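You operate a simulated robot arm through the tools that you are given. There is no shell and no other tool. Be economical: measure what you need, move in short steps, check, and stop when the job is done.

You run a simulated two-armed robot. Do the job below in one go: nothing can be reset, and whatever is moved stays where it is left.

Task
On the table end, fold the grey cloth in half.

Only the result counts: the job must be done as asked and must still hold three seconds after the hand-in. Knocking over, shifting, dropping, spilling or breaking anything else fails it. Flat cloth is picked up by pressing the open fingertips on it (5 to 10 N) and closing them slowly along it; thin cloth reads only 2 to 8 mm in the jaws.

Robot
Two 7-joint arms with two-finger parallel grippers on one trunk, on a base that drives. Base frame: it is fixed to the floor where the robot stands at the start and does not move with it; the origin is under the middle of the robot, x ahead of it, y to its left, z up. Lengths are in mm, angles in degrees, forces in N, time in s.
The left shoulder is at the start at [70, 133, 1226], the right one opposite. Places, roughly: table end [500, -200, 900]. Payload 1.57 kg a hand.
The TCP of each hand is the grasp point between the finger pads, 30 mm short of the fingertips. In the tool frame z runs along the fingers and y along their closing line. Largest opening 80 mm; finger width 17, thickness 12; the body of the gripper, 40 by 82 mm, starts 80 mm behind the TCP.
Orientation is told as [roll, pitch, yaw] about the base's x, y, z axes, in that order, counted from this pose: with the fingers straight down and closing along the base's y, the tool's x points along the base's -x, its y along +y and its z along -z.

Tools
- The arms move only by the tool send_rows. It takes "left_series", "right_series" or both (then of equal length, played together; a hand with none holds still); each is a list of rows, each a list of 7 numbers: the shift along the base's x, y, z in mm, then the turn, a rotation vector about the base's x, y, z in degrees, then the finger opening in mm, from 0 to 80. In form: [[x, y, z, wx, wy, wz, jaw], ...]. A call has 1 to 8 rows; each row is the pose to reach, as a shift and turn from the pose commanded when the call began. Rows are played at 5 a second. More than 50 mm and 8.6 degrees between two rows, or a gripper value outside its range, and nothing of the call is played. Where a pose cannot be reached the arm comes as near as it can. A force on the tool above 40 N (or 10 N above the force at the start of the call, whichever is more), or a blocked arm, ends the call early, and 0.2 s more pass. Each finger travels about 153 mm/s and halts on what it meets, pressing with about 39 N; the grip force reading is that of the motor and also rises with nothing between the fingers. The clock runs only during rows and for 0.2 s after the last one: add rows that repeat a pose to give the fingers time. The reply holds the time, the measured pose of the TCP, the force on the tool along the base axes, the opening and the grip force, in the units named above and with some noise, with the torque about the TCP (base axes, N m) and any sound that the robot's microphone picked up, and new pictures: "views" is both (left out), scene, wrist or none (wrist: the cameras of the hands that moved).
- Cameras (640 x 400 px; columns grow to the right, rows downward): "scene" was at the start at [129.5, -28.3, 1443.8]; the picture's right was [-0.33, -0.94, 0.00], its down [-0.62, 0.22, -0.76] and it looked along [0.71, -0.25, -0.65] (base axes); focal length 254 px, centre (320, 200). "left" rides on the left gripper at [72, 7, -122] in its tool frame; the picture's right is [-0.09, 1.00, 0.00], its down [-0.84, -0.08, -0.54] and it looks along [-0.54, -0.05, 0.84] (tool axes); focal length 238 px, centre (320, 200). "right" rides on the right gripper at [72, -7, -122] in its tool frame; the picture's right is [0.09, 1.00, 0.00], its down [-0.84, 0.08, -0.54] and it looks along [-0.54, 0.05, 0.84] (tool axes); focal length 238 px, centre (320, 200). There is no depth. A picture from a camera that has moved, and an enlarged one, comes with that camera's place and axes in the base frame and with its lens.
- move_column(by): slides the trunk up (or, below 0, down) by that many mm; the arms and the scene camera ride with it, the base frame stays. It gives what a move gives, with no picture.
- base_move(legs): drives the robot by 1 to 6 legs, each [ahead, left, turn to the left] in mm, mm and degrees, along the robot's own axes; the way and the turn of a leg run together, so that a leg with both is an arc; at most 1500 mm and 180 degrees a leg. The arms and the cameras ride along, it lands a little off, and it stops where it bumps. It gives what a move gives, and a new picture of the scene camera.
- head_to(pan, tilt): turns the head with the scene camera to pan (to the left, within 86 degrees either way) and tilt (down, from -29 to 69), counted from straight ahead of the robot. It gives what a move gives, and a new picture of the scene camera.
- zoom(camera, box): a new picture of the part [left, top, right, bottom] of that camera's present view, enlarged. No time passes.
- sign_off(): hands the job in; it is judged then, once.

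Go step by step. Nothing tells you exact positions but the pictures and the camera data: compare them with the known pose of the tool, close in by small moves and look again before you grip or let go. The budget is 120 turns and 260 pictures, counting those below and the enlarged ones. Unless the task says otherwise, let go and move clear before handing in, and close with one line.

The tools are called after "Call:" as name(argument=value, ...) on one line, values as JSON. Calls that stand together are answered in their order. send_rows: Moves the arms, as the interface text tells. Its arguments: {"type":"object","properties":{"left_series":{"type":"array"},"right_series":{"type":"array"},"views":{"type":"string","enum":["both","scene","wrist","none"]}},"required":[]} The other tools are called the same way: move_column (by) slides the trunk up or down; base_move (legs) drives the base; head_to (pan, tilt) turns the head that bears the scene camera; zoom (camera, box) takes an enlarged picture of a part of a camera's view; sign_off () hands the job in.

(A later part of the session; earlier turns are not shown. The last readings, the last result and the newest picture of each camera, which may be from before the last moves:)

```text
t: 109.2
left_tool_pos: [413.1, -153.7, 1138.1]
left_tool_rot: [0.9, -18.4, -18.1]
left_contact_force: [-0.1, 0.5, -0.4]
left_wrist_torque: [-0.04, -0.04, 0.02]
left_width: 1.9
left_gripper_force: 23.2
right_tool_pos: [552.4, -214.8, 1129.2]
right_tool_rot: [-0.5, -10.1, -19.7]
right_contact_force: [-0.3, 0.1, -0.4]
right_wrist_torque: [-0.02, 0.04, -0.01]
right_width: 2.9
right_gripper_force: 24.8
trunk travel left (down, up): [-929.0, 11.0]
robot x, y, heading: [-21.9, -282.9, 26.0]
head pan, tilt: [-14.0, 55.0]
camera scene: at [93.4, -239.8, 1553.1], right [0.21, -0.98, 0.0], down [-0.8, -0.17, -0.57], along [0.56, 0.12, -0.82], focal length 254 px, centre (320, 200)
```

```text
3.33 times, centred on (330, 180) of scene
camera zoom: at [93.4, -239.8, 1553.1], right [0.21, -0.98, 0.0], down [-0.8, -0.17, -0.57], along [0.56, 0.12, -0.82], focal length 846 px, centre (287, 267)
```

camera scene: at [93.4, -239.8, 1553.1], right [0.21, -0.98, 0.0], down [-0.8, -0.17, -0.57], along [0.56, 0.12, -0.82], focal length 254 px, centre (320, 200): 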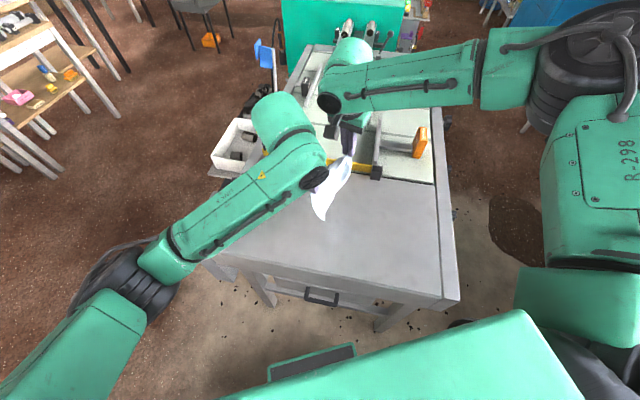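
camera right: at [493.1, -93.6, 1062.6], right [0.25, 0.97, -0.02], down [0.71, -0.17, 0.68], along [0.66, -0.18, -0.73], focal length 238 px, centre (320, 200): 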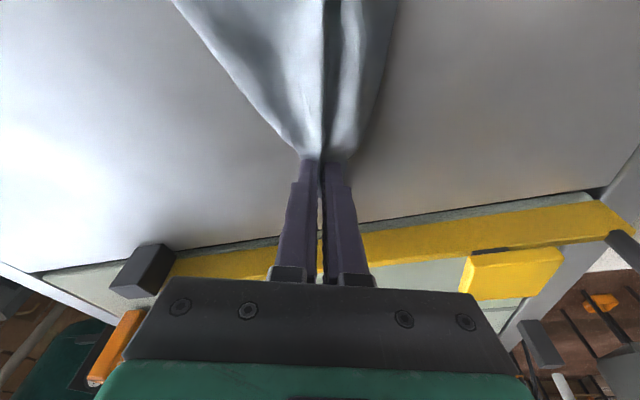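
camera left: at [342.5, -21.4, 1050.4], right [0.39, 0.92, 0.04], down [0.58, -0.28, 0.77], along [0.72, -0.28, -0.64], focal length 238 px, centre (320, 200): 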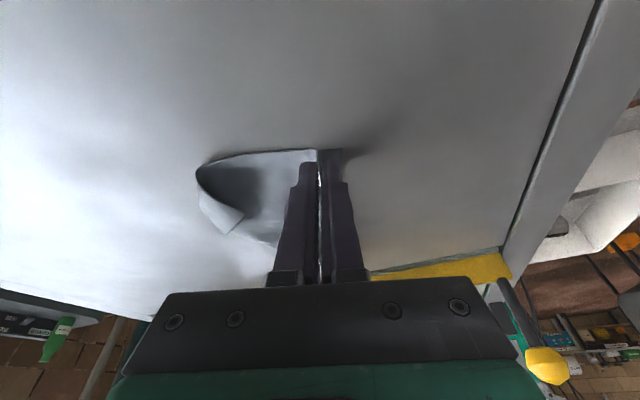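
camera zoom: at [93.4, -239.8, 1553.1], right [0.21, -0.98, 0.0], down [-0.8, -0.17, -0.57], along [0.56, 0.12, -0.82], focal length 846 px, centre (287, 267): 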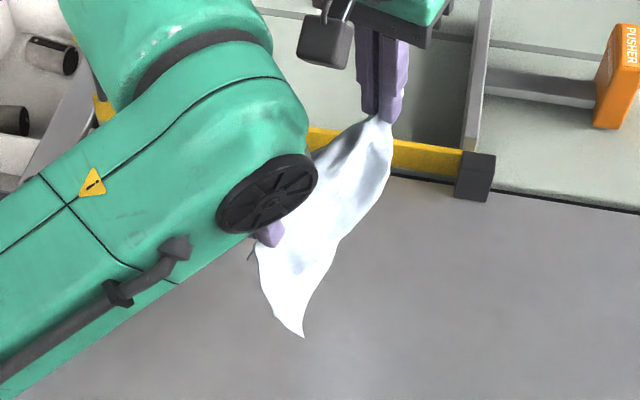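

Hanging cleanly again. I lay it out with alternating left and down steps.

Call:
move_column(by=-55)

Call:
base_move(legs=[[23, 22.5, 0]])

Call:
move_column(by=-26)

Call:
base_move(legs=[[25, 24.5, 0]])

Call:
move_column(by=-28)

Call:
base_move(legs=[[25, 24.5, 0]])

Call:
move_column(by=-30)

Call:
base_move(legs=[[25, 24.5, 0]])

Call:
zoom(camera="left", box=[0, 0, 640, 400])

Call:
zoom(camera="right", box=[0, 0, 640, 400])

```text
t: 110.2
left_tool_pos: [410.7, -157.9, 1083.6]
left_tool_rot: [1.2, -18.7, -18.2]
left_contact_force: [0.6, -1.4, 0.0]
left_wrist_torque: [0.0, -0.01, -0.01]
left_width: 2.0
left_gripper_force: 23.8
right_tool_pos: [551.3, -217.9, 1076.4]
right_tool_rot: [-0.2, -10.1, -19.6]
right_contact_force: [0.4, -0.4, -0.1]
right_wrist_torque: [-0.01, 0.0, -0.01]
right_width: 3.0
right_gripper_force: 24.6
trunk travel left (down, up): [-874.0, 66.0]
robot x, y, heading: [-22.8, -281.6, 25.9]
head pan, tilt: [-14.0, 55.0]
```

```text
t: 111.0
left_tool_pos: [419.7, -133.5, 1085.7]
left_tool_rot: [1.5, -18.6, -18.5]
left_contact_force: [-0.3, 0.2, 0.5]
left_wrist_torque: [0.03, 0.0, -0.01]
left_width: 2.2
left_gripper_force: 23.3
right_tool_pos: [559.0, -193.1, 1077.6]
right_tool_rot: [0.1, -10.0, -19.8]
right_contact_force: [0.4, -0.2, -0.2]
right_wrist_torque: [0.04, 0.0, -0.02]
right_width: 3.1
right_gripper_force: 24.2
trunk travel left (down, up): [-874.0, 66.0]
robot x, y, heading: [-12.1, -250.1, 25.8]
head pan, tilt: [-14.0, 55.0]
camera scene: at [99.6, -222.0, 1498.9], right [0.21, -0.98, -0.01], down [-0.8, -0.17, -0.58], along [0.56, 0.12, -0.82], focal length 254 px, centre (320, 200)
```

scene: 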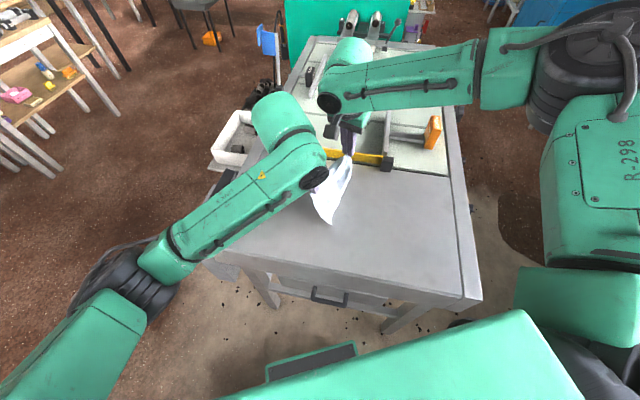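

```text
t: 111.8
left_tool_pos: [421.1, -128.4, 1058.4]
left_tool_rot: [1.1, -18.6, -18.3]
left_contact_force: [-1.4, 0.2, 0.0]
left_wrist_torque: [0.0, 0.02, 0.01]
left_width: 1.8
left_gripper_force: 23.8
right_tool_pos: [562.3, -187.6, 1050.4]
right_tool_rot: [-0.3, -10.1, -19.7]
right_contact_force: [0.2, 0.6, 0.8]
right_wrist_torque: [-0.04, 0.02, -0.03]
right_width: 2.9
right_gripper_force: 24.0
trunk travel left (down, up): [-848.0, 92.0]
robot x, y, heading: [-13.8, -250.2, 26.1]
head pan, tilt: [-14.0, 55.0]
```

```text
t: 112.6
left_tool_pos: [431.9, -100.5, 1060.3]
left_tool_rot: [1.4, -18.6, -18.4]
left_contact_force: [0.1, -0.9, 0.4]
left_wrist_torque: [0.1, 0.01, -0.01]
left_width: 1.9
left_gripper_force: 23.7
right_tool_pos: [572.7, -159.8, 1052.0]
right_tool_rot: [0.0, -10.1, -19.7]
right_contact_force: [-0.1, 0.2, 0.3]
right_wrist_torque: [0.07, -0.02, -0.01]
right_width: 2.9
right_gripper_force: 24.2
trunk travel left (down, up): [-848.0, 92.0]
robot x, y, heading: [-1.5, -211.2, 25.8]
head pan, tilt: [-14.0, 55.0]
camera scene: at [111.7, -188.5, 1472.9], right [0.21, -0.98, -0.01], down [-0.8, -0.17, -0.58], along [0.56, 0.12, -0.82], focal length 254 px, centre (320, 200)
```

scene: 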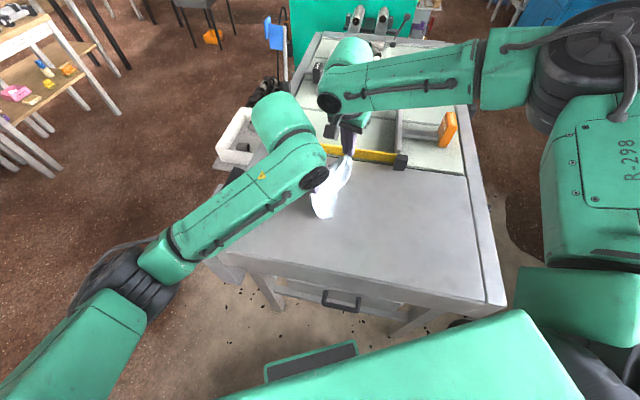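

```text
t: 113.3
left_tool_pos: [433.2, -94.6, 1031.1]
left_tool_rot: [1.1, -18.5, -18.2]
left_contact_force: [-0.2, 0.2, -0.5]
left_wrist_torque: [0.0, -0.04, 0.01]
left_width: 1.9
left_gripper_force: 23.8
right_tool_pos: [574.1, -154.4, 1021.8]
right_tool_rot: [-0.4, -10.1, -19.7]
right_contact_force: [0.3, -0.4, -0.5]
right_wrist_torque: [0.01, -0.02, -0.02]
right_width: 3.2
right_gripper_force: 24.7
trunk travel left (down, up): [-820.0, 120.0]
robot x, y, heading: [-0.6, -219.7, 25.7]
head pan, tilt: [-14.0, 55.0]
```

```text
t: 114.2
left_tool_pos: [442.9, -68.5, 1031.8]
left_tool_rot: [1.4, -18.8, -18.5]
left_contact_force: [-0.6, -0.7, -0.3]
left_wrist_torque: [0.03, -0.03, 0.04]
left_width: 2.0
left_gripper_force: 23.9
right_tool_pos: [582.8, -128.2, 1023.9]
right_tool_rot: [-0.1, -10.2, -19.8]
right_contact_force: [-0.9, -0.4, 0.0]
right_wrist_torque: [0.06, 0.0, -0.01]
right_width: 3.2
right_gripper_force: 24.0
trunk travel left (down, up): [-820.0, 120.0]
robot x, y, heading: [8.9, -185.3, 26.0]
head pan, tilt: [-14.0, 55.0]
camera scene: at [123.2, -155.4, 1444.8], right [0.2, -0.98, 0.0], down [-0.8, -0.16, -0.58], along [0.56, 0.12, -0.82], focal length 254 px, centre (320, 200)
```

scene: 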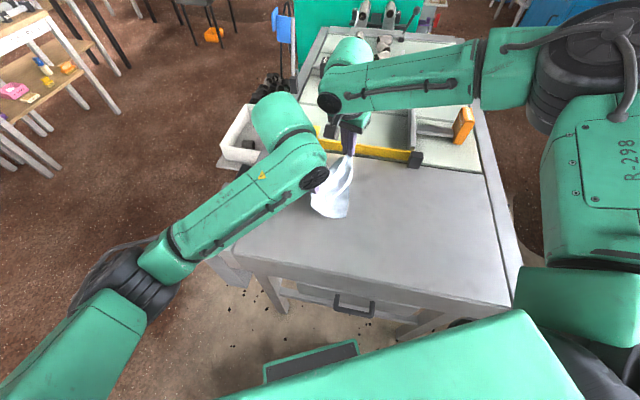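

```text
t: 115.0
left_tool_pos: [445.0, -63.4, 1000.5]
left_tool_rot: [1.0, -18.7, -18.5]
left_contact_force: [-0.5, 0.1, 0.5]
left_wrist_torque: [-0.02, 0.02, 0.04]
left_width: 2.0
left_gripper_force: 23.4
right_tool_pos: [584.9, -122.6, 993.0]
right_tool_rot: [-0.4, -10.2, -19.9]
right_contact_force: [-0.1, 0.2, -0.3]
right_wrist_torque: [-0.02, -0.02, -0.02]
right_width: 2.8
right_gripper_force: 23.9
trunk travel left (down, up): [-790.0, 150.0]
robot x, y, heading: [13.2, -182.4, 25.7]
head pan, tilt: [-14.0, 55.0]
```

```text
t: 115.8
left_tool_pos: [455.4, -34.6, 1002.1]
left_tool_rot: [1.5, -18.6, -18.6]
left_contact_force: [0.0, -0.2, 0.4]
left_wrist_torque: [0.08, -0.02, 0.03]
left_width: 1.7
left_gripper_force: 23.5
right_tool_pos: [595.8, -94.7, 993.6]
right_tool_rot: [0.0, -10.1, -19.9]
right_contact_force: [-0.3, 0.0, 0.3]
right_wrist_torque: [0.03, -0.02, 0.01]
right_width: 2.8
right_gripper_force: 24.8
trunk travel left (down, up): [-790.0, 150.0]
robot x, y, heading: [18.1, -152.0, 25.7]
head pan, tilt: [-14.0, 55.0]
camera scene: at [134.9, -121.9, 1414.8], right [0.2, -0.98, 0.0], down [-0.8, -0.16, -0.58], along [0.56, 0.12, -0.82], focal length 254 px, centre (320, 200)
```

scene: 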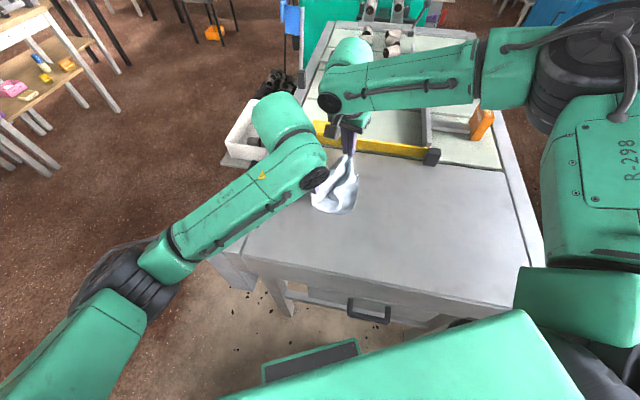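

```text
1.00 times, centred on (320, 200) of left
camera zoom: at [355.8, 3.5, 1095.2], right [0.39, 0.92, 0.05], down [0.56, -0.28, 0.78], along [0.73, -0.28, -0.63], focal length 238 px, centre (320, 200)
```

zoom: 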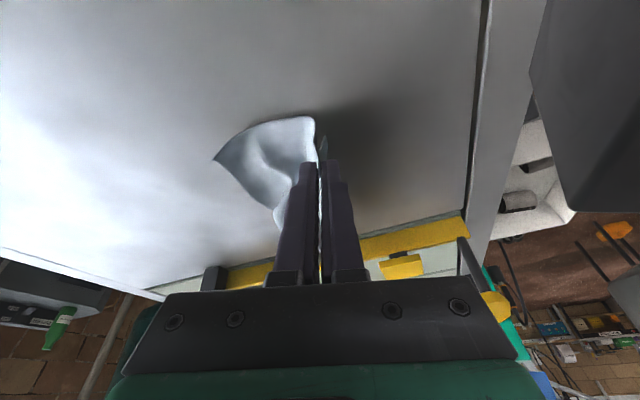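

```text
1.00 times, centred on (320, 200) of right
camera zoom: at [505.4, -70.1, 1101.7], right [0.25, 0.97, -0.02], down [0.71, -0.17, 0.68], along [0.66, -0.18, -0.73], focal length 238 px, centre (320, 200)
```

zoom: 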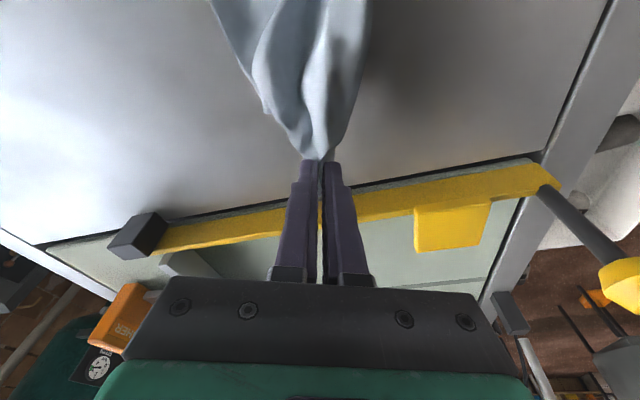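

The near side is well laid and the far end is still gathered in the right pinch. I set both down, release only the right, and then use it to pull the far-right corner out.

Call:
move_column(by=-36)

Call:
send_rows(left_series=[[0, 0, -4, 0, 0, 0, 0], [0, 0, -8, 0, 0, 0, 0], [0, 0, -9, 0, 0, 0, 0], [0, 0, -9, 0, 0, 0, 0], [0, 0, -9, 0, 0, 0, 0], [0, 0, -9, 0, 0, 0, 0], [0, 0, -9, 0, 0, 0, 0]], right_series=[[0, 0, 0, 0, 0, 0, 10], [0, 0, 0, 0, 0, 0, 24], [0, 0, 0, 0, 0, 0, 40], [0, 0, 20, 0, 0, 0, 50], [0, 0, 50, 0, 0, 0, 50], [0, -30, 85, 0, 0, 0, 50], [0, -70, 110, 0, 0, 0, 50]])

```text
t: 116.6
left_tool_pos: [455.8, -31.0, 965.2]
left_tool_rot: [1.0, -18.5, -18.6]
left_contact_force: [-0.1, -0.2, 0.3]
left_wrist_torque: [0.01, -0.03, -0.01]
left_width: 1.9
left_gripper_force: 23.1
right_tool_pos: [597.6, -90.6, 955.2]
right_tool_rot: [-0.2, -10.2, -19.8]
right_contact_force: [0.9, -0.6, 1.8]
right_wrist_torque: [-0.04, 0.0, -0.02]
right_width: 2.8
right_gripper_force: 24.2
trunk travel left (down, up): [-754.0, 186.0]
robot x, y, heading: [22.5, -152.3, 25.9]
head pan, tilt: [-14.0, 55.0]
```

```text
t: 118.2
left_tool_pos: [455.7, -32.4, 956.4]
left_tool_rot: [1.2, -18.6, -18.5]
left_contact_force: [0.6, 0.2, 5.4]
left_wrist_torque: [0.0, -0.02, 0.01]
left_width: 1.7
left_gripper_force: 23.5
right_tool_pos: [598.1, -163.9, 1066.1]
right_tool_rot: [-0.1, -10.2, -19.8]
right_contact_force: [-0.5, -0.4, -0.2]
right_wrist_torque: [0.01, 0.02, 0.0]
right_width: 50.0
right_gripper_force: 0.0
trunk travel left (down, up): [-754.0, 186.0]
robot x, y, heading: [18.0, -152.6, 25.8]
head pan, tilt: [-14.0, 55.0]
camera scene: at [135.8, -117.8, 1378.5], right [0.2, -0.98, 0.0], down [-0.8, -0.17, -0.57], along [0.56, 0.12, -0.82], focal length 254 px, centre (320, 200)
camera right: at [507.0, -138.0, 1174.6], right [0.25, 0.97, -0.02], down [0.71, -0.17, 0.68], along [0.65, -0.19, -0.73], focal length 238 px, centre (320, 200)
camera left: at [356.7, 6.4, 1049.1], right [0.39, 0.92, 0.05], down [0.56, -0.28, 0.78], along [0.73, -0.28, -0.63], focal length 238 px, centre (320, 200)
```

scene: 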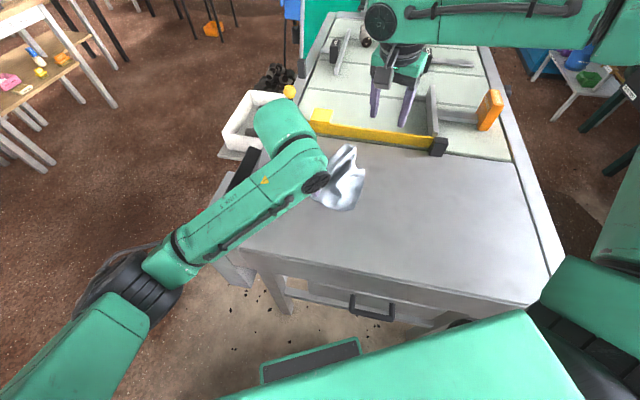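
right: 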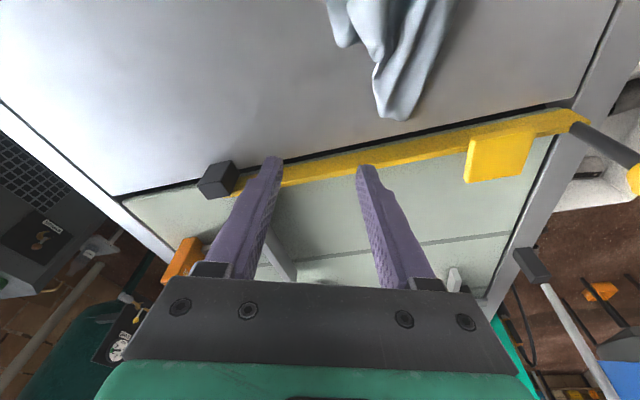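
left: 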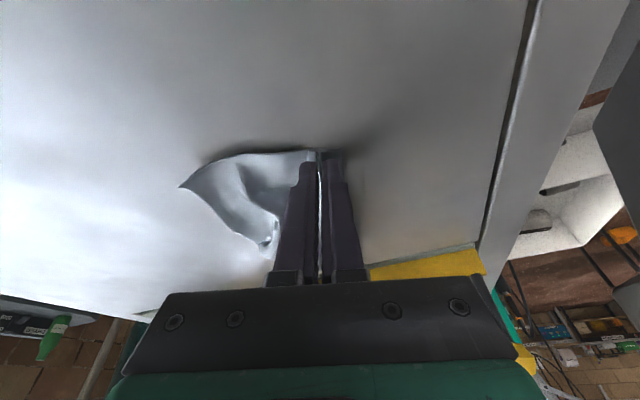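

Call:
zoom(camera="scene", box=[290, 135, 390, 220])

Call:
zoom(camera="right", box=[300, 0, 500, 130])

```text
4.71 times, centred on (340, 178) of scene
camera zoom: at [135.8, -117.8, 1378.5], right [0.2, -0.98, 0.0], down [-0.8, -0.17, -0.57], along [0.56, 0.12, -0.82], focal length 1194 px, centre (226, 306)
```

zoom: 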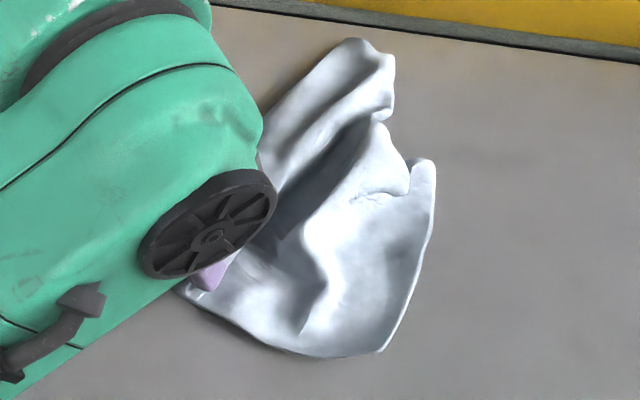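

```text
3.08 times, centred on (400, 65) of right
camera zoom: at [507.0, -138.0, 1174.6], right [0.25, 0.97, -0.02], down [0.71, -0.17, 0.68], along [0.65, -0.19, -0.73], focal length 733 px, centre (74, 615)
```

zoom: 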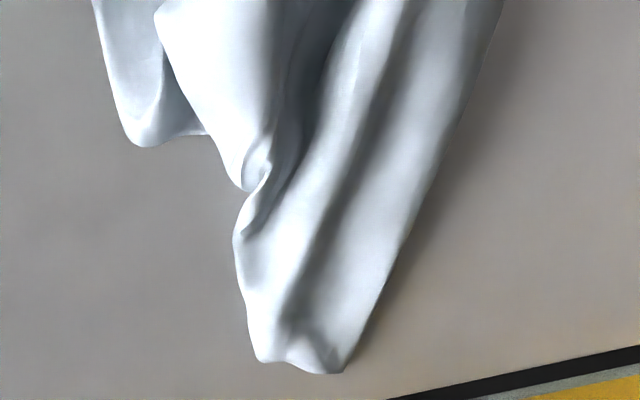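

The far side is pleated, and the outermost lobe near (550,-132) should be the far-right corner region. I bring the right hand over it and look.

Call:
send_rows(right_series=[[-15, 8, -15, 0, 0, 0, 40], [-30, 16, -30, 0, 0, 0, 30], [-45, 24, -50, 0, 0, 0, 26], [-55, 27, -75, 0, 0, 0, 26]], views="wrist")

Call:
zoom(camera="scene", box=[290, 135, 390, 220])

```text
t: 119.2
left_tool_pos: [455.3, -32.0, 957.2]
left_tool_rot: [1.1, -18.6, -18.6]
left_contact_force: [0.2, -1.0, 6.3]
left_wrist_torque: [-0.03, -0.02, 0.01]
left_width: 1.9
left_gripper_force: 24.0
right_tool_pos: [540.9, -132.4, 989.8]
right_tool_rot: [-0.3, -10.2, -19.8]
right_contact_force: [0.0, -0.3, 0.1]
right_wrist_torque: [-0.01, 0.03, 0.02]
right_width: 26.0
right_gripper_force: 0.1
trunk travel left (down, up): [-754.0, 186.0]
robot x, y, heading: [23.0, -151.6, 25.7]
head pan, tilt: [-14.0, 55.0]
camera right: at [451.5, -108.6, 1098.0], right [0.25, 0.97, -0.02], down [0.71, -0.17, 0.68], along [0.66, -0.19, -0.73], focal length 238 px, centre (320, 200)
```

right: 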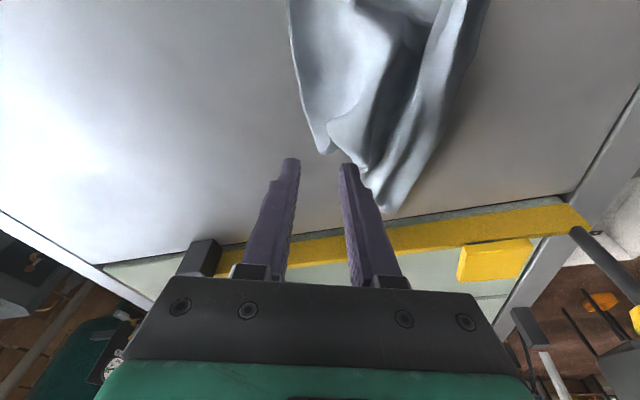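

```text
4.71 times, centred on (340, 178) of scene
camera zoom: at [136.3, -115.9, 1378.5], right [0.2, -0.98, 0.0], down [-0.8, -0.17, -0.57], along [0.56, 0.12, -0.82], focal length 1194 px, centre (226, 306)
```

zoom: 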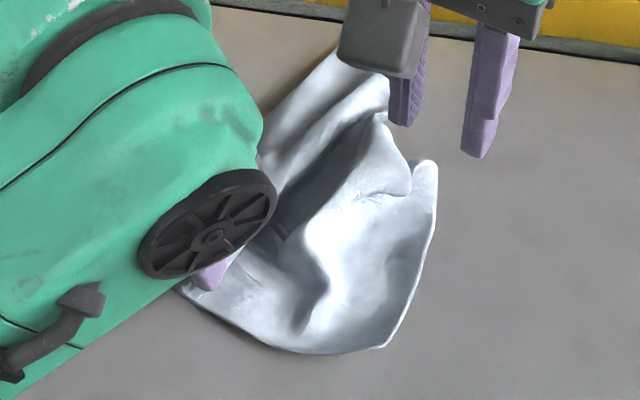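

The outer lobe's tip is right below the fingers. I shift back 14 mm and go down to press.

Call:
send_rows(right_series=[[-8, 0, -10, 0, 0, 0, 28], [-14, -1, -20, 0, 0, 0, 28], [-14, -1, -27, 0, 0, 0, 28], [-14, -1, -32, 0, 0, 0, 28], [-14, -1, -35, 0, 0, 0, 28]], views="wrist")

```text
t: 120.4
left_tool_pos: [455.9, -31.7, 955.4]
left_tool_rot: [1.2, -18.6, -18.5]
left_contact_force: [0.2, 0.0, 6.9]
left_wrist_torque: [-0.04, -0.06, 0.01]
left_width: 2.0
left_gripper_force: 24.1
right_tool_pos: [526.6, -133.9, 957.0]
right_tool_rot: [-0.1, -10.2, -19.8]
right_contact_force: [-0.1, -1.2, 1.1]
right_wrist_torque: [0.08, -0.01, 0.03]
right_width: 28.0
right_gripper_force: 0.0
trunk travel left (down, up): [-754.0, 186.0]
robot x, y, heading: [19.1, -150.9, 25.9]
head pan, tilt: [-14.0, 55.0]
camera right: at [437.3, -109.8, 1064.7], right [0.25, 0.97, -0.02], down [0.71, -0.17, 0.68], along [0.66, -0.19, -0.73], focal length 238 px, centre (320, 200)
```

right: 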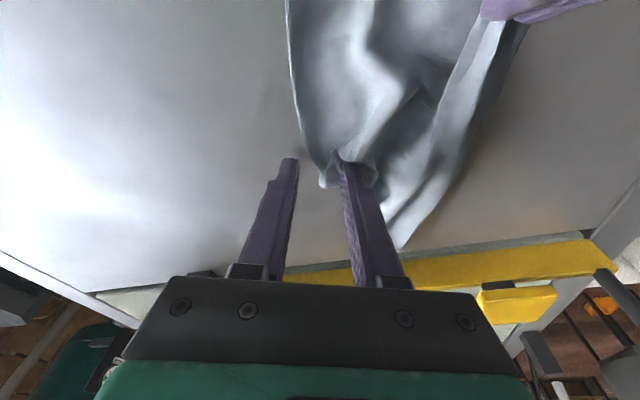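

The fingers now straddle the outer lobe. I press slightly and close.

Call:
send_rows(right_series=[[0, 0, -2, 0, 0, 0, 27], [0, 0, -3, 0, 0, 0, 23], [0, 0, -3, 0, 0, 0, 19], [0, 0, -3, 0, 0, 0, 15], [0, 0, -3, 0, 0, 0, 11], [0, 0, -3, 0, 0, 0, 7], [0, 0, -3, 0, 0, 0, 3], [0, 0, -3, 0, 0, 0, 0]], views="wrist")

```text
t: 122.2
left_tool_pos: [453.7, -30.3, 956.8]
left_tool_rot: [1.1, -18.8, -18.5]
left_contact_force: [0.4, -1.1, 0.2]
left_wrist_torque: [-0.02, 0.01, -0.01]
left_width: 2.1
left_gripper_force: 23.4
right_tool_pos: [524.8, -133.8, 954.4]
right_tool_rot: [-0.2, -10.3, -19.8]
right_contact_force: [3.8, 1.1, 26.3]
right_wrist_torque: [0.15, -0.05, 0.0]
right_width: 3.0
right_gripper_force: 24.7
trunk travel left (down, up): [-754.0, 186.0]
robot x, y, heading: [22.0, -150.0, 25.6]
head pan, tilt: [-14.0, 55.0]
camera right: at [435.3, -109.3, 1063.2], right [0.25, 0.97, -0.02], down [0.71, -0.17, 0.68], along [0.66, -0.19, -0.73], focal length 238 px, centre (320, 200)
```

right: 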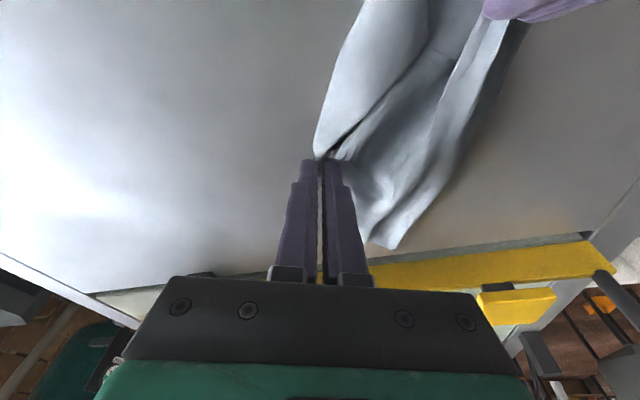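

It grips 3 mm of cloth. I lift slightly and pull it outward to the right and ahead to open the pleats.

Call:
send_rows(right_series=[[0, -5, 12, 0, 0, 0, 0], [6, -15, 25, 0, 0, 0, 0], [14, -27, 32, 0, 0, 0, 0], [22, -39, 32, 0, 0, 0, 0], [30, -51, 30, 0, 0, 0, 0], [38, -62, 24, 0, 0, 0, 0], [44, -70, 16, 0, 0, 0, 0]])

Call:
zoom(camera="scene", box=[290, 135, 410, 225])

```text
t: 123.8
left_tool_pos: [456.8, -30.5, 954.1]
left_tool_rot: [1.3, -18.3, -18.3]
left_contact_force: [0.7, 0.1, 1.6]
left_wrist_torque: [0.02, 0.04, 0.02]
left_width: 2.0
left_gripper_force: 23.3
right_tool_pos: [573.5, -204.9, 969.3]
right_tool_rot: [-0.5, -10.3, -19.8]
right_contact_force: [0.8, -0.1, -0.4]
right_wrist_torque: [0.02, -0.02, -0.02]
right_width: 0.2
right_gripper_force: 21.4
trunk travel left (down, up): [-754.0, 186.0]
robot x, y, heading: [24.6, -149.9, 25.8]
head pan, tilt: [-14.0, 55.0]
camera scene: at [137.3, -116.1, 1378.5], right [0.2, -0.98, 0.0], down [-0.8, -0.17, -0.57], along [0.56, 0.12, -0.82], focal length 254 px, centre (320, 200)
camera right: at [483.9, -180.3, 1076.9], right [0.26, 0.97, -0.02], down [0.71, -0.17, 0.68], along [0.66, -0.19, -0.73], focal length 238 px, centre (320, 200)
```

scene: 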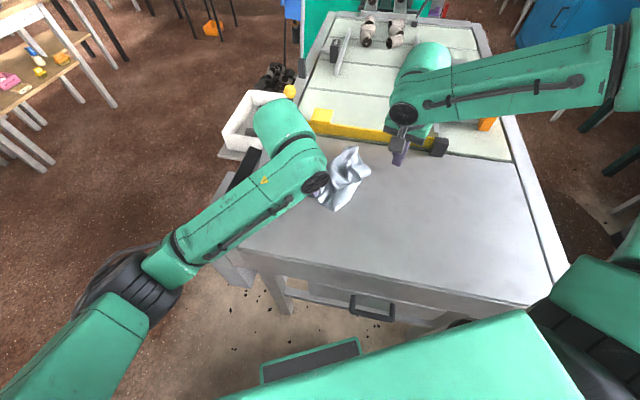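
right: 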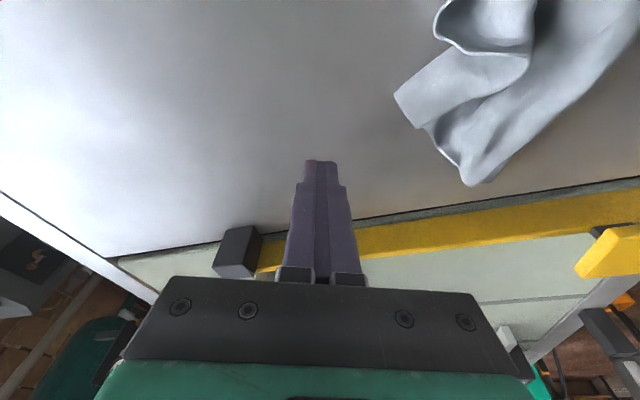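

```text
4.44 times, centred on (350, 180) of scene
camera zoom: at [137.3, -116.1, 1378.5], right [0.2, -0.98, 0.0], down [-0.8, -0.17, -0.57], along [0.56, 0.12, -0.82], focal length 1128 px, centre (187, 289)
```

zoom: 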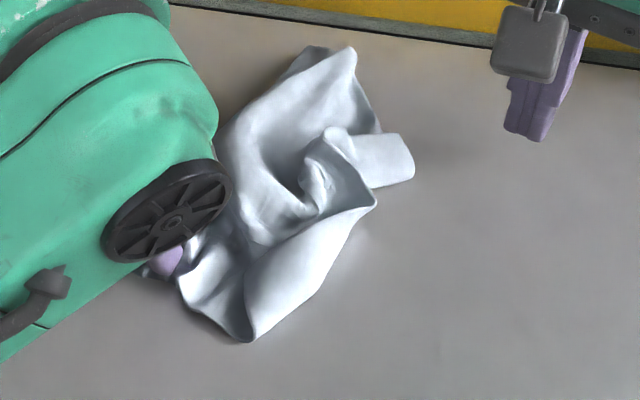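

It slipped again, but the pleats opened and a corner now lies flat at about (547,-152). I come around and pinch it further in, with the hand yawed to suit.

Call:
send_rows(right_series=[[0, 10, 20, 0, 0, 8, 10], [-5, 25, 25, 0, 0, 16, 24], [-12, 42, 25, 0, 0, 24, 26], [-20, 58, 20, 0, 0, 32, 26], [-25, 70, 10, 0, 0, 40, 26]], views="wrist")

```text
t: 125.0
left_tool_pos: [456.7, -31.3, 955.0]
left_tool_rot: [1.0, -18.7, -18.5]
left_contact_force: [-0.1, 0.4, -0.2]
left_wrist_torque: [0.02, -0.02, -0.03]
left_width: 2.0
left_gripper_force: 23.6
right_tool_pos: [546.9, -133.7, 978.8]
right_tool_rot: [-0.3, -10.2, 20.4]
right_contact_force: [1.1, 0.0, 0.0]
right_wrist_torque: [0.02, 0.0, 0.03]
right_width: 25.8
right_gripper_force: 0.0
trunk travel left (down, up): [-754.0, 186.0]
robot x, y, heading: [21.6, -153.0, 25.6]
head pan, tilt: [-14.0, 55.0]
camera right: at [461.7, -172.6, 1087.2], right [-0.43, 0.9, -0.02], down [0.66, 0.33, 0.68], along [0.62, 0.28, -0.73], focal length 238 px, centre (320, 200)
```

right: 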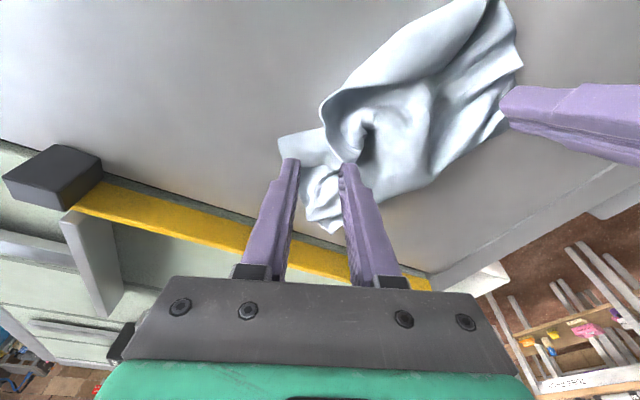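

The corner piece lies between the fingers. I shift a few mm toward the corner, press and close.

Call:
send_rows(right_series=[[2, -3, -8, 0, 0, 0, 24], [3, -6, -16, 0, 0, 0, 24], [3, -6, -21, 0, 0, 0, 24], [3, -6, -24, 0, 0, 0, 24]], views="wrist")

```text
t: 126.0
left_tool_pos: [455.5, -31.9, 956.3]
left_tool_rot: [1.2, -18.6, -18.5]
left_contact_force: [-0.1, 0.4, -0.1]
left_wrist_torque: [-0.02, 0.01, 0.0]
left_width: 2.1
left_gripper_force: 23.4
right_tool_pos: [550.0, -141.1, 956.3]
right_tool_rot: [-0.3, -10.2, 20.2]
right_contact_force: [-0.2, 0.2, 4.5]
right_wrist_torque: [0.07, 0.03, 0.01]
right_width: 24.1
right_gripper_force: 0.1
trunk travel left (down, up): [-754.0, 186.0]
robot x, y, heading: [22.3, -150.9, 25.9]
head pan, tilt: [-14.0, 55.0]
camera right: at [463.6, -178.4, 1064.0], right [-0.43, 0.9, -0.02], down [0.65, 0.33, 0.68], along [0.62, 0.28, -0.73], focal length 238 px, centre (320, 200)
```

right: 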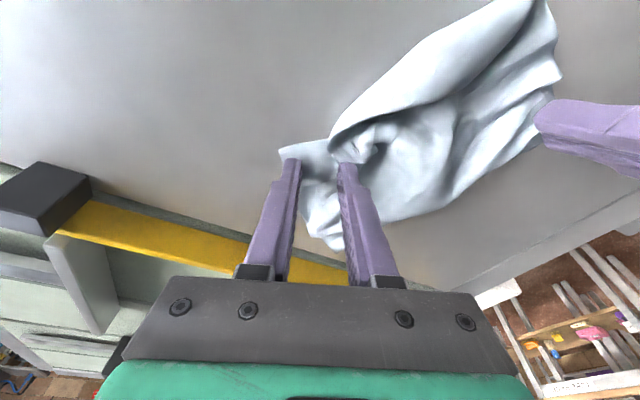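

Call:
send_rows(right_series=[[0, 0, -1, 0, 0, 0, 22], [0, 0, -1, 0, 0, 0, 19], [0, 0, -1, 0, 0, 0, 16], [0, 0, -1, 0, 0, 0, 13], [0, 0, -1, 0, 0, 0, 10], [0, 0, -1, 0, 0, 0, 7], [0, 0, -1, 0, 0, 0, 3], [0, 0, -1, 0, 0, 0, 0]], views="wrist")

```text
t: 127.8
left_tool_pos: [454.8, -30.0, 957.4]
left_tool_rot: [1.1, -18.6, -18.5]
left_contact_force: [-0.3, -0.2, -0.1]
left_wrist_torque: [-0.03, -0.04, 0.01]
left_width: 1.7
left_gripper_force: 23.6
right_tool_pos: [547.1, -139.0, 955.8]
right_tool_rot: [-0.4, -10.2, 20.2]
right_contact_force: [0.6, 0.6, 17.7]
right_wrist_torque: [0.18, 0.06, 0.02]
right_width: 2.5
right_gripper_force: 23.8
trunk travel left (down, up): [-754.0, 186.0]
robot x, y, heading: [21.9, -149.8, 25.9]
head pan, tilt: [-14.0, 55.0]
camera right: at [461.8, -177.8, 1063.4], right [-0.43, 0.9, -0.02], down [0.65, 0.33, 0.68], along [0.62, 0.28, -0.73], focal length 238 px, centre (320, 200)
```

right: 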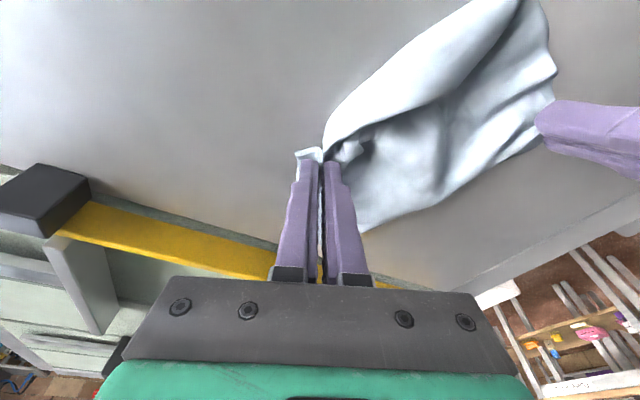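

It has a good grip on the corner. I pull slowly away from the left hand, low over the table.

Call:
send_rows(right_series=[[2, -3, 10, 0, 0, 0, 0], [7, -9, 20, 0, 0, 0, 0], [13, -16, 25, 0, 0, 0, 0], [19, -23, 25, 0, 0, 0, 0], [25, -30, 24, 0, 0, 0, 0], [31, -37, 22, 0, 0, 0, 0], [35, -42, 20, 0, 0, 0, 0]])

Call:
zoom(camera="scene", box=[290, 135, 410, 225])

```text
t: 129.4
left_tool_pos: [456.6, -31.3, 954.3]
left_tool_rot: [1.2, -18.7, -18.5]
left_contact_force: [0.5, -1.3, 0.0]
left_wrist_torque: [-0.03, -0.03, 0.01]
left_width: 1.8
left_gripper_force: 23.4
right_tool_pos: [585.3, -181.9, 972.6]
right_tool_rot: [-0.2, -10.2, 20.0]
right_contact_force: [-0.4, 0.4, -0.5]
right_wrist_torque: [0.03, 0.01, -0.05]
right_width: 2.4
right_gripper_force: 23.5
trunk travel left (down, up): [-754.0, 186.0]
robot x, y, heading: [23.3, -154.7, 25.7]
head pan, tilt: [-14.0, 55.0]
camera scene: at [137.5, -115.7, 1378.4], right [0.2, -0.98, 0.0], down [-0.8, -0.17, -0.57], along [0.56, 0.12, -0.82], focal length 254 px, centre (320, 200)
camera right: at [499.5, -220.0, 1081.8], right [-0.43, 0.9, -0.02], down [0.66, 0.33, 0.68], along [0.62, 0.28, -0.73], focal length 238 px, centre (320, 200)
```

scene: 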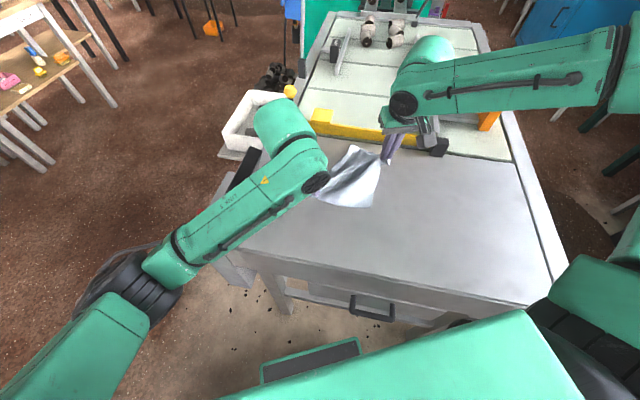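
right: 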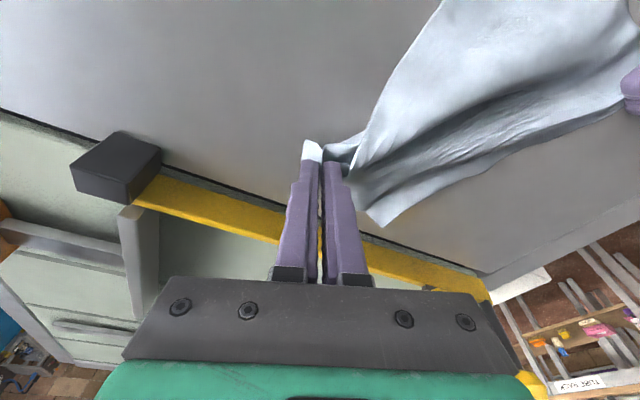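

```text
4.44 times, centred on (350, 180) of scene
camera zoom: at [137.5, -115.7, 1378.4], right [0.2, -0.98, 0.0], down [-0.8, -0.17, -0.57], along [0.56, 0.12, -0.82], focal length 1128 px, centre (187, 289)
```

zoom: 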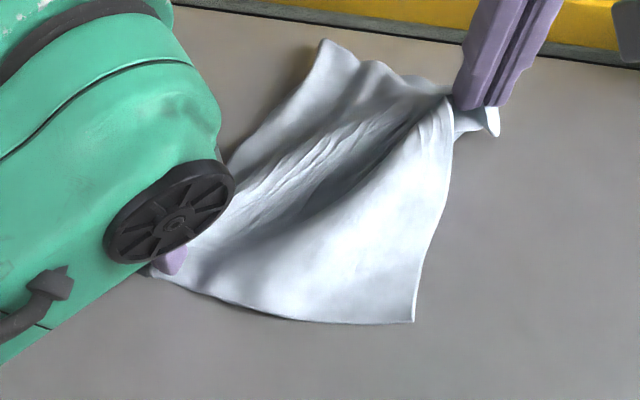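

The sheet has opened into a proper rectangle. I pull a bit further, set the corner down and release both hands.

Call:
send_rows(right_series=[[3, -4, -3, 0, 0, 0, 0], [7, -8, -8, 0, 0, 0, 0], [9, -11, -13, 0, 0, 0, 0], [10, -12, -16, 0, 0, 0, 0]], views="none")

Call:
send_rows(right_series=[[0, 0, 0, 0, 0, 0, 8], [0, 0, 0, 0, 0, 0, 20], [0, 0, 0, 0, 0, 0, 30], [0, 0, 15, 0, 0, 0, 30], [0, 0, 45, 0, 0, 0, 30], [10, -40, 80, 0, 0, 0, 30], [10, -80, 110, 0, 0, 0, 30], [10, -120, 120, 0, 0, 0, 30]], left_series=[[0, 0, 0, 0, 0, 0, 8], [0, 0, 0, 0, 0, 0, 20], [0, 0, 0, 0, 0, 0, 30], [0, 0, 15, 0, 0, 0, 30], [0, 0, 45, 0, 0, 0, 30], [-5, 0, 80, 0, 0, 0, 30], [-10, 0, 110, 0, 0, 0, 30], [-15, 0, 120, 0, 0, 0, 30]])

Call:
zoom(camera="scene", box=[290, 135, 410, 225])

```text
t: 130.4
left_tool_pos: [455.7, -31.9, 955.4]
left_tool_rot: [1.1, -18.6, -18.4]
left_contact_force: [1.8, -2.5, -0.5]
left_wrist_torque: [-0.08, -0.07, -0.06]
left_width: 1.7
left_gripper_force: 23.6
right_tool_pos: [593.9, -194.0, 958.5]
right_tool_rot: [-0.4, -10.1, 20.2]
right_contact_force: [-2.2, 2.3, 0.2]
right_wrist_torque: [0.09, 0.12, -0.02]
right_width: 2.2
right_gripper_force: 23.6
trunk travel left (down, up): [-754.0, 186.0]
robot x, y, heading: [23.1, -151.8, 25.9]
head pan, tilt: [-14.0, 55.0]
```

```text
refused: row 6 steps farther than a row can; nothing moved
```

```text
4.44 times, centred on (350, 180) of scene
camera zoom: at [137.3, -115.6, 1378.4], right [0.2, -0.98, 0.0], down [-0.8, -0.17, -0.57], along [0.56, 0.12, -0.82], focal length 1128 px, centre (187, 289)
```

zoom: 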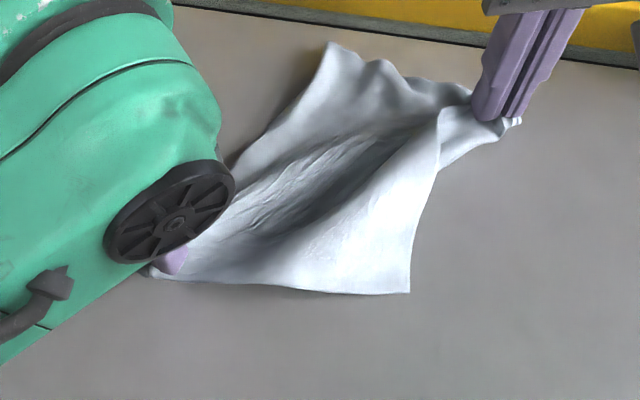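

Call:
send_rows(right_series=[[-3, 4, -2, 0, 0, 0, 0], [-3, 4, -2, 0, 0, 0, 8], [-3, 4, -2, 0, 0, 0, 30], [-3, 4, 15, 0, 0, 0, 30], [-3, 4, 45, 0, 0, 0, 30], [0, -20, 80, 0, 0, 0, 30], [0, -55, 105, 0, 0, 0, 30], [0, -90, 120, 0, 0, 0, 30]], left_series=[[0, 0, 0, 0, 0, 0, 0], [0, 0, 0, 0, 0, 0, 8], [0, 0, 0, 0, 0, 0, 30], [0, 0, 15, 0, 0, 0, 30], [0, 0, 45, 0, 0, 0, 30], [-5, 0, 80, 0, 0, 0, 30], [-10, 0, 110, 0, 0, 0, 30], [-15, 0, 125, 0, 0, 0, 30]])

Call:
zoom(camera="scene", box=[290, 135, 410, 225])

```text
t: 132.2
left_tool_pos: [439.7, -31.8, 1079.6]
left_tool_rot: [1.1, -18.6, -18.5]
left_contact_force: [0.0, -1.4, 0.2]
left_wrist_torque: [0.0, -0.01, 0.01]
left_width: 30.1
left_gripper_force: 0.1
right_tool_pos: [593.9, -286.1, 1079.0]
right_tool_rot: [-0.3, -10.1, 20.2]
right_contact_force: [0.1, 0.1, 0.5]
right_wrist_torque: [0.01, -0.02, 0.02]
right_width: 29.8
right_gripper_force: 0.0
trunk travel left (down, up): [-754.0, 186.0]
robot x, y, heading: [20.6, -150.6, 25.9]
head pan, tilt: [-14.0, 55.0]
camera scene: at [136.7, -117.0, 1378.4], right [0.2, -0.98, 0.0], down [-0.8, -0.17, -0.57], along [0.56, 0.12, -0.82], focal length 254 px, centre (320, 200)
camera right: at [508.4, -323.3, 1186.5], right [-0.43, 0.9, -0.02], down [0.66, 0.33, 0.68], along [0.62, 0.28, -0.73], focal length 238 px, centre (320, 200)
camera left: at [340.7, 7.5, 1173.5], right [0.39, 0.92, 0.05], down [0.56, -0.28, 0.78], along [0.73, -0.28, -0.63], focal length 238 px, centre (320, 200)
```

scene: 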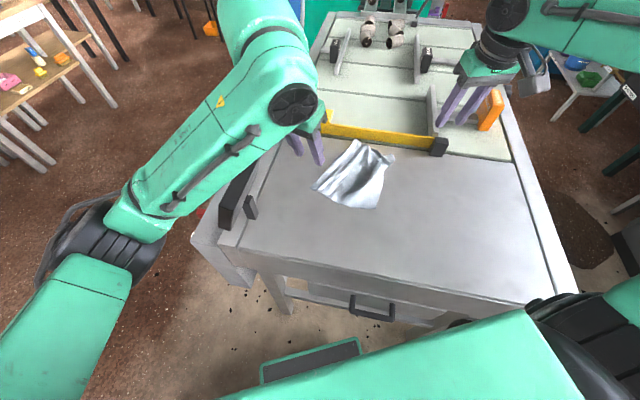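
right: 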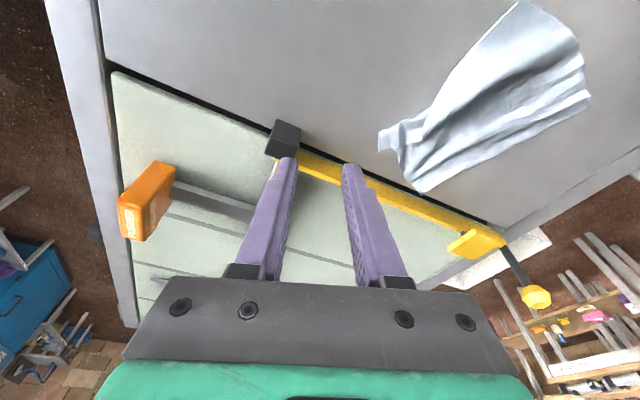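
left: 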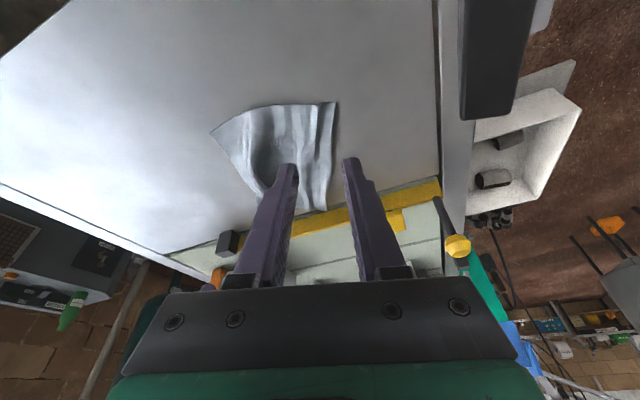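

```text
4.44 times, centred on (350, 180) of scene
camera zoom: at [136.7, -117.0, 1378.4], right [0.2, -0.98, 0.0], down [-0.8, -0.17, -0.57], along [0.56, 0.12, -0.82], focal length 1128 px, centre (187, 289)
```

zoom: 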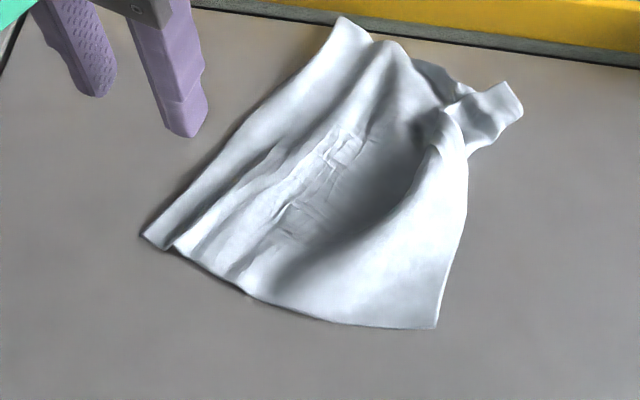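

The cloth is open again, with all four corners visible: NL ≈ (473,-24), NR ≈ (447,-173), FL ≈ (648,-103), FR ≈ (607,-204). I reposition to grip both ends of the left edge again, single layer this time, and will fold it over to the right edge.

Call:
base_move(legs=[[13, -28, 0]])

Call:
send_rows(right_series=[[-1, 24, -5, 0, 0, -5.3, 24], [-2, 48, -12, 0, 0, -10.6, 24], [-3, 73, -20, 0, 0, -16, 24], [-4, 98, -30, 0, 0, -21, 24], [-4, 122, -42, 0, 0, -26.5, 24], [-5, 146, -55, 0, 0, -32, 24], [-6, 170, -70, 0, 0, -37, 24], [-6, 195, -85, 0, 0, -42, 24]], left_series=[[0, 0, -12, 0, 0, -1, 24], [0, 0, -24, 0, 0, -2, 24], [0, 0, -36, 0, 0, -3, 24], [0, 0, -48, 0, 0, -4, 24], [0, 0, -60, 0, 0, -4, 24], [0, 0, -72, 0, 0, -4, 24], [0, 0, -82, 0, 0, -4, 24], [0, 0, -92, 0, 0, -4, 24]])

```text
t: 133.1
left_tool_pos: [459.8, -45.7, 1081.8]
left_tool_rot: [0.9, -18.9, -18.5]
left_contact_force: [-0.1, 0.1, 0.8]
left_wrist_torque: [-0.03, -0.03, -0.03]
left_width: 29.9
left_gripper_force: 0.1
right_tool_pos: [614.1, -300.0, 1081.2]
right_tool_rot: [-0.6, -10.3, 20.3]
right_contact_force: [-0.6, 0.6, 0.9]
right_wrist_torque: [-0.04, -0.04, -0.01]
right_width: 30.0
right_gripper_force: 0.1
trunk travel left (down, up): [-754.0, 186.0]
robot x, y, heading: [43.8, -169.9, 25.6]
head pan, tilt: [-14.0, 55.0]
camera scene: at [156.2, -130.6, 1378.7], right [0.2, -0.98, 0.0], down [-0.8, -0.17, -0.58], along [0.56, 0.11, -0.82], focal length 254 px, centre (320, 200)
```

scene: 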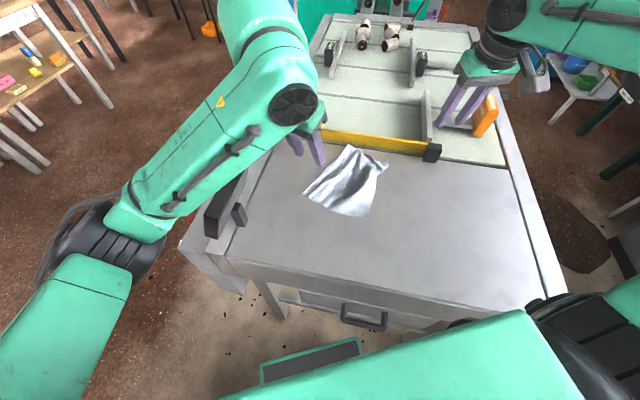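

```text
t: 134.8
left_tool_pos: [463.5, -48.9, 986.4]
left_tool_rot: [1.0, -18.6, -22.5]
left_contact_force: [0.1, 0.6, 0.2]
left_wrist_torque: [-0.02, 0.0, 0.01]
left_width: 23.9
left_gripper_force: 0.0
right_tool_pos: [612.6, -106.1, 992.3]
right_tool_rot: [-0.4, -10.1, -21.9]
right_contact_force: [0.5, 0.2, 0.6]
right_wrist_torque: [0.0, 0.01, 0.03]
right_width: 24.0
right_gripper_force: 0.1
trunk travel left (down, up): [-754.0, 186.0]
robot x, y, heading: [48.7, -172.1, 25.9]
head pan, tilt: [-14.0, 55.0]
camera scene: at [162.6, -133.9, 1378.3], right [0.2, -0.98, 0.0], down [-0.8, -0.17, -0.57], along [0.56, 0.12, -0.82], focal length 254 px, centre (320, 200)
camera right: at [524.0, -77.6, 1100.3], right [0.29, 0.96, -0.02], down [0.71, -0.2, 0.68], along [0.65, -0.21, -0.73], focal length 238 px, centre (320, 200)
camera left: at [368.9, -3.2, 1080.8], right [0.46, 0.89, 0.05], down [0.54, -0.32, 0.78], along [0.71, -0.33, -0.63], focal length 238 px, centre (320, 200)
```

scene: 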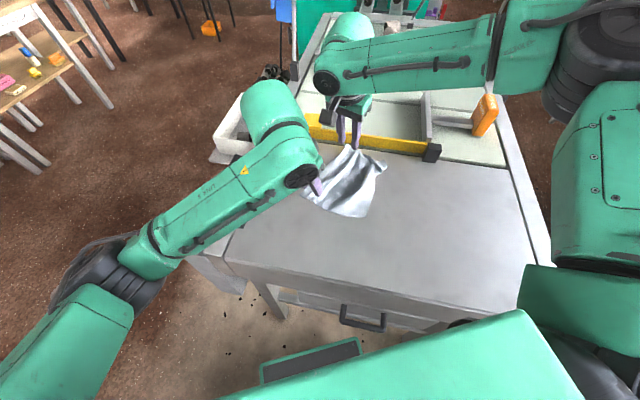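
right: 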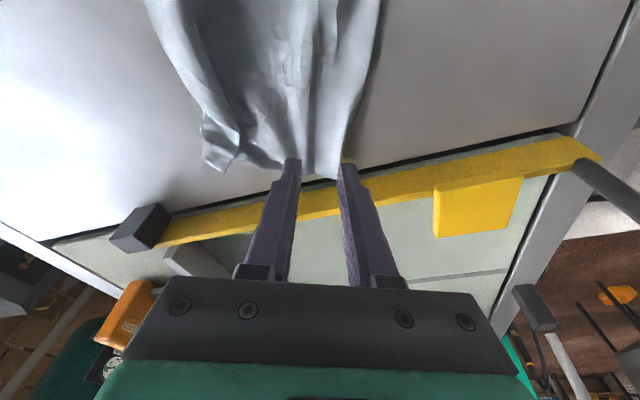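
left: 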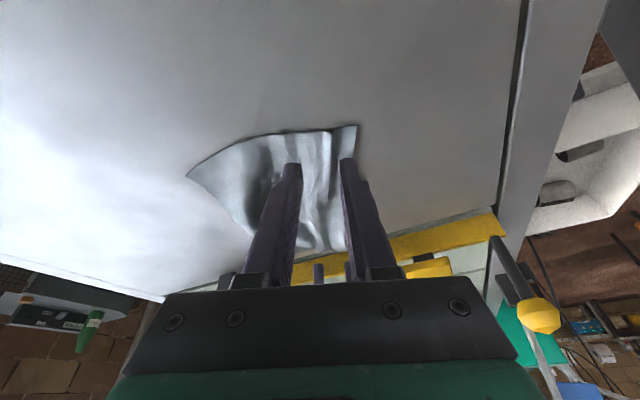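

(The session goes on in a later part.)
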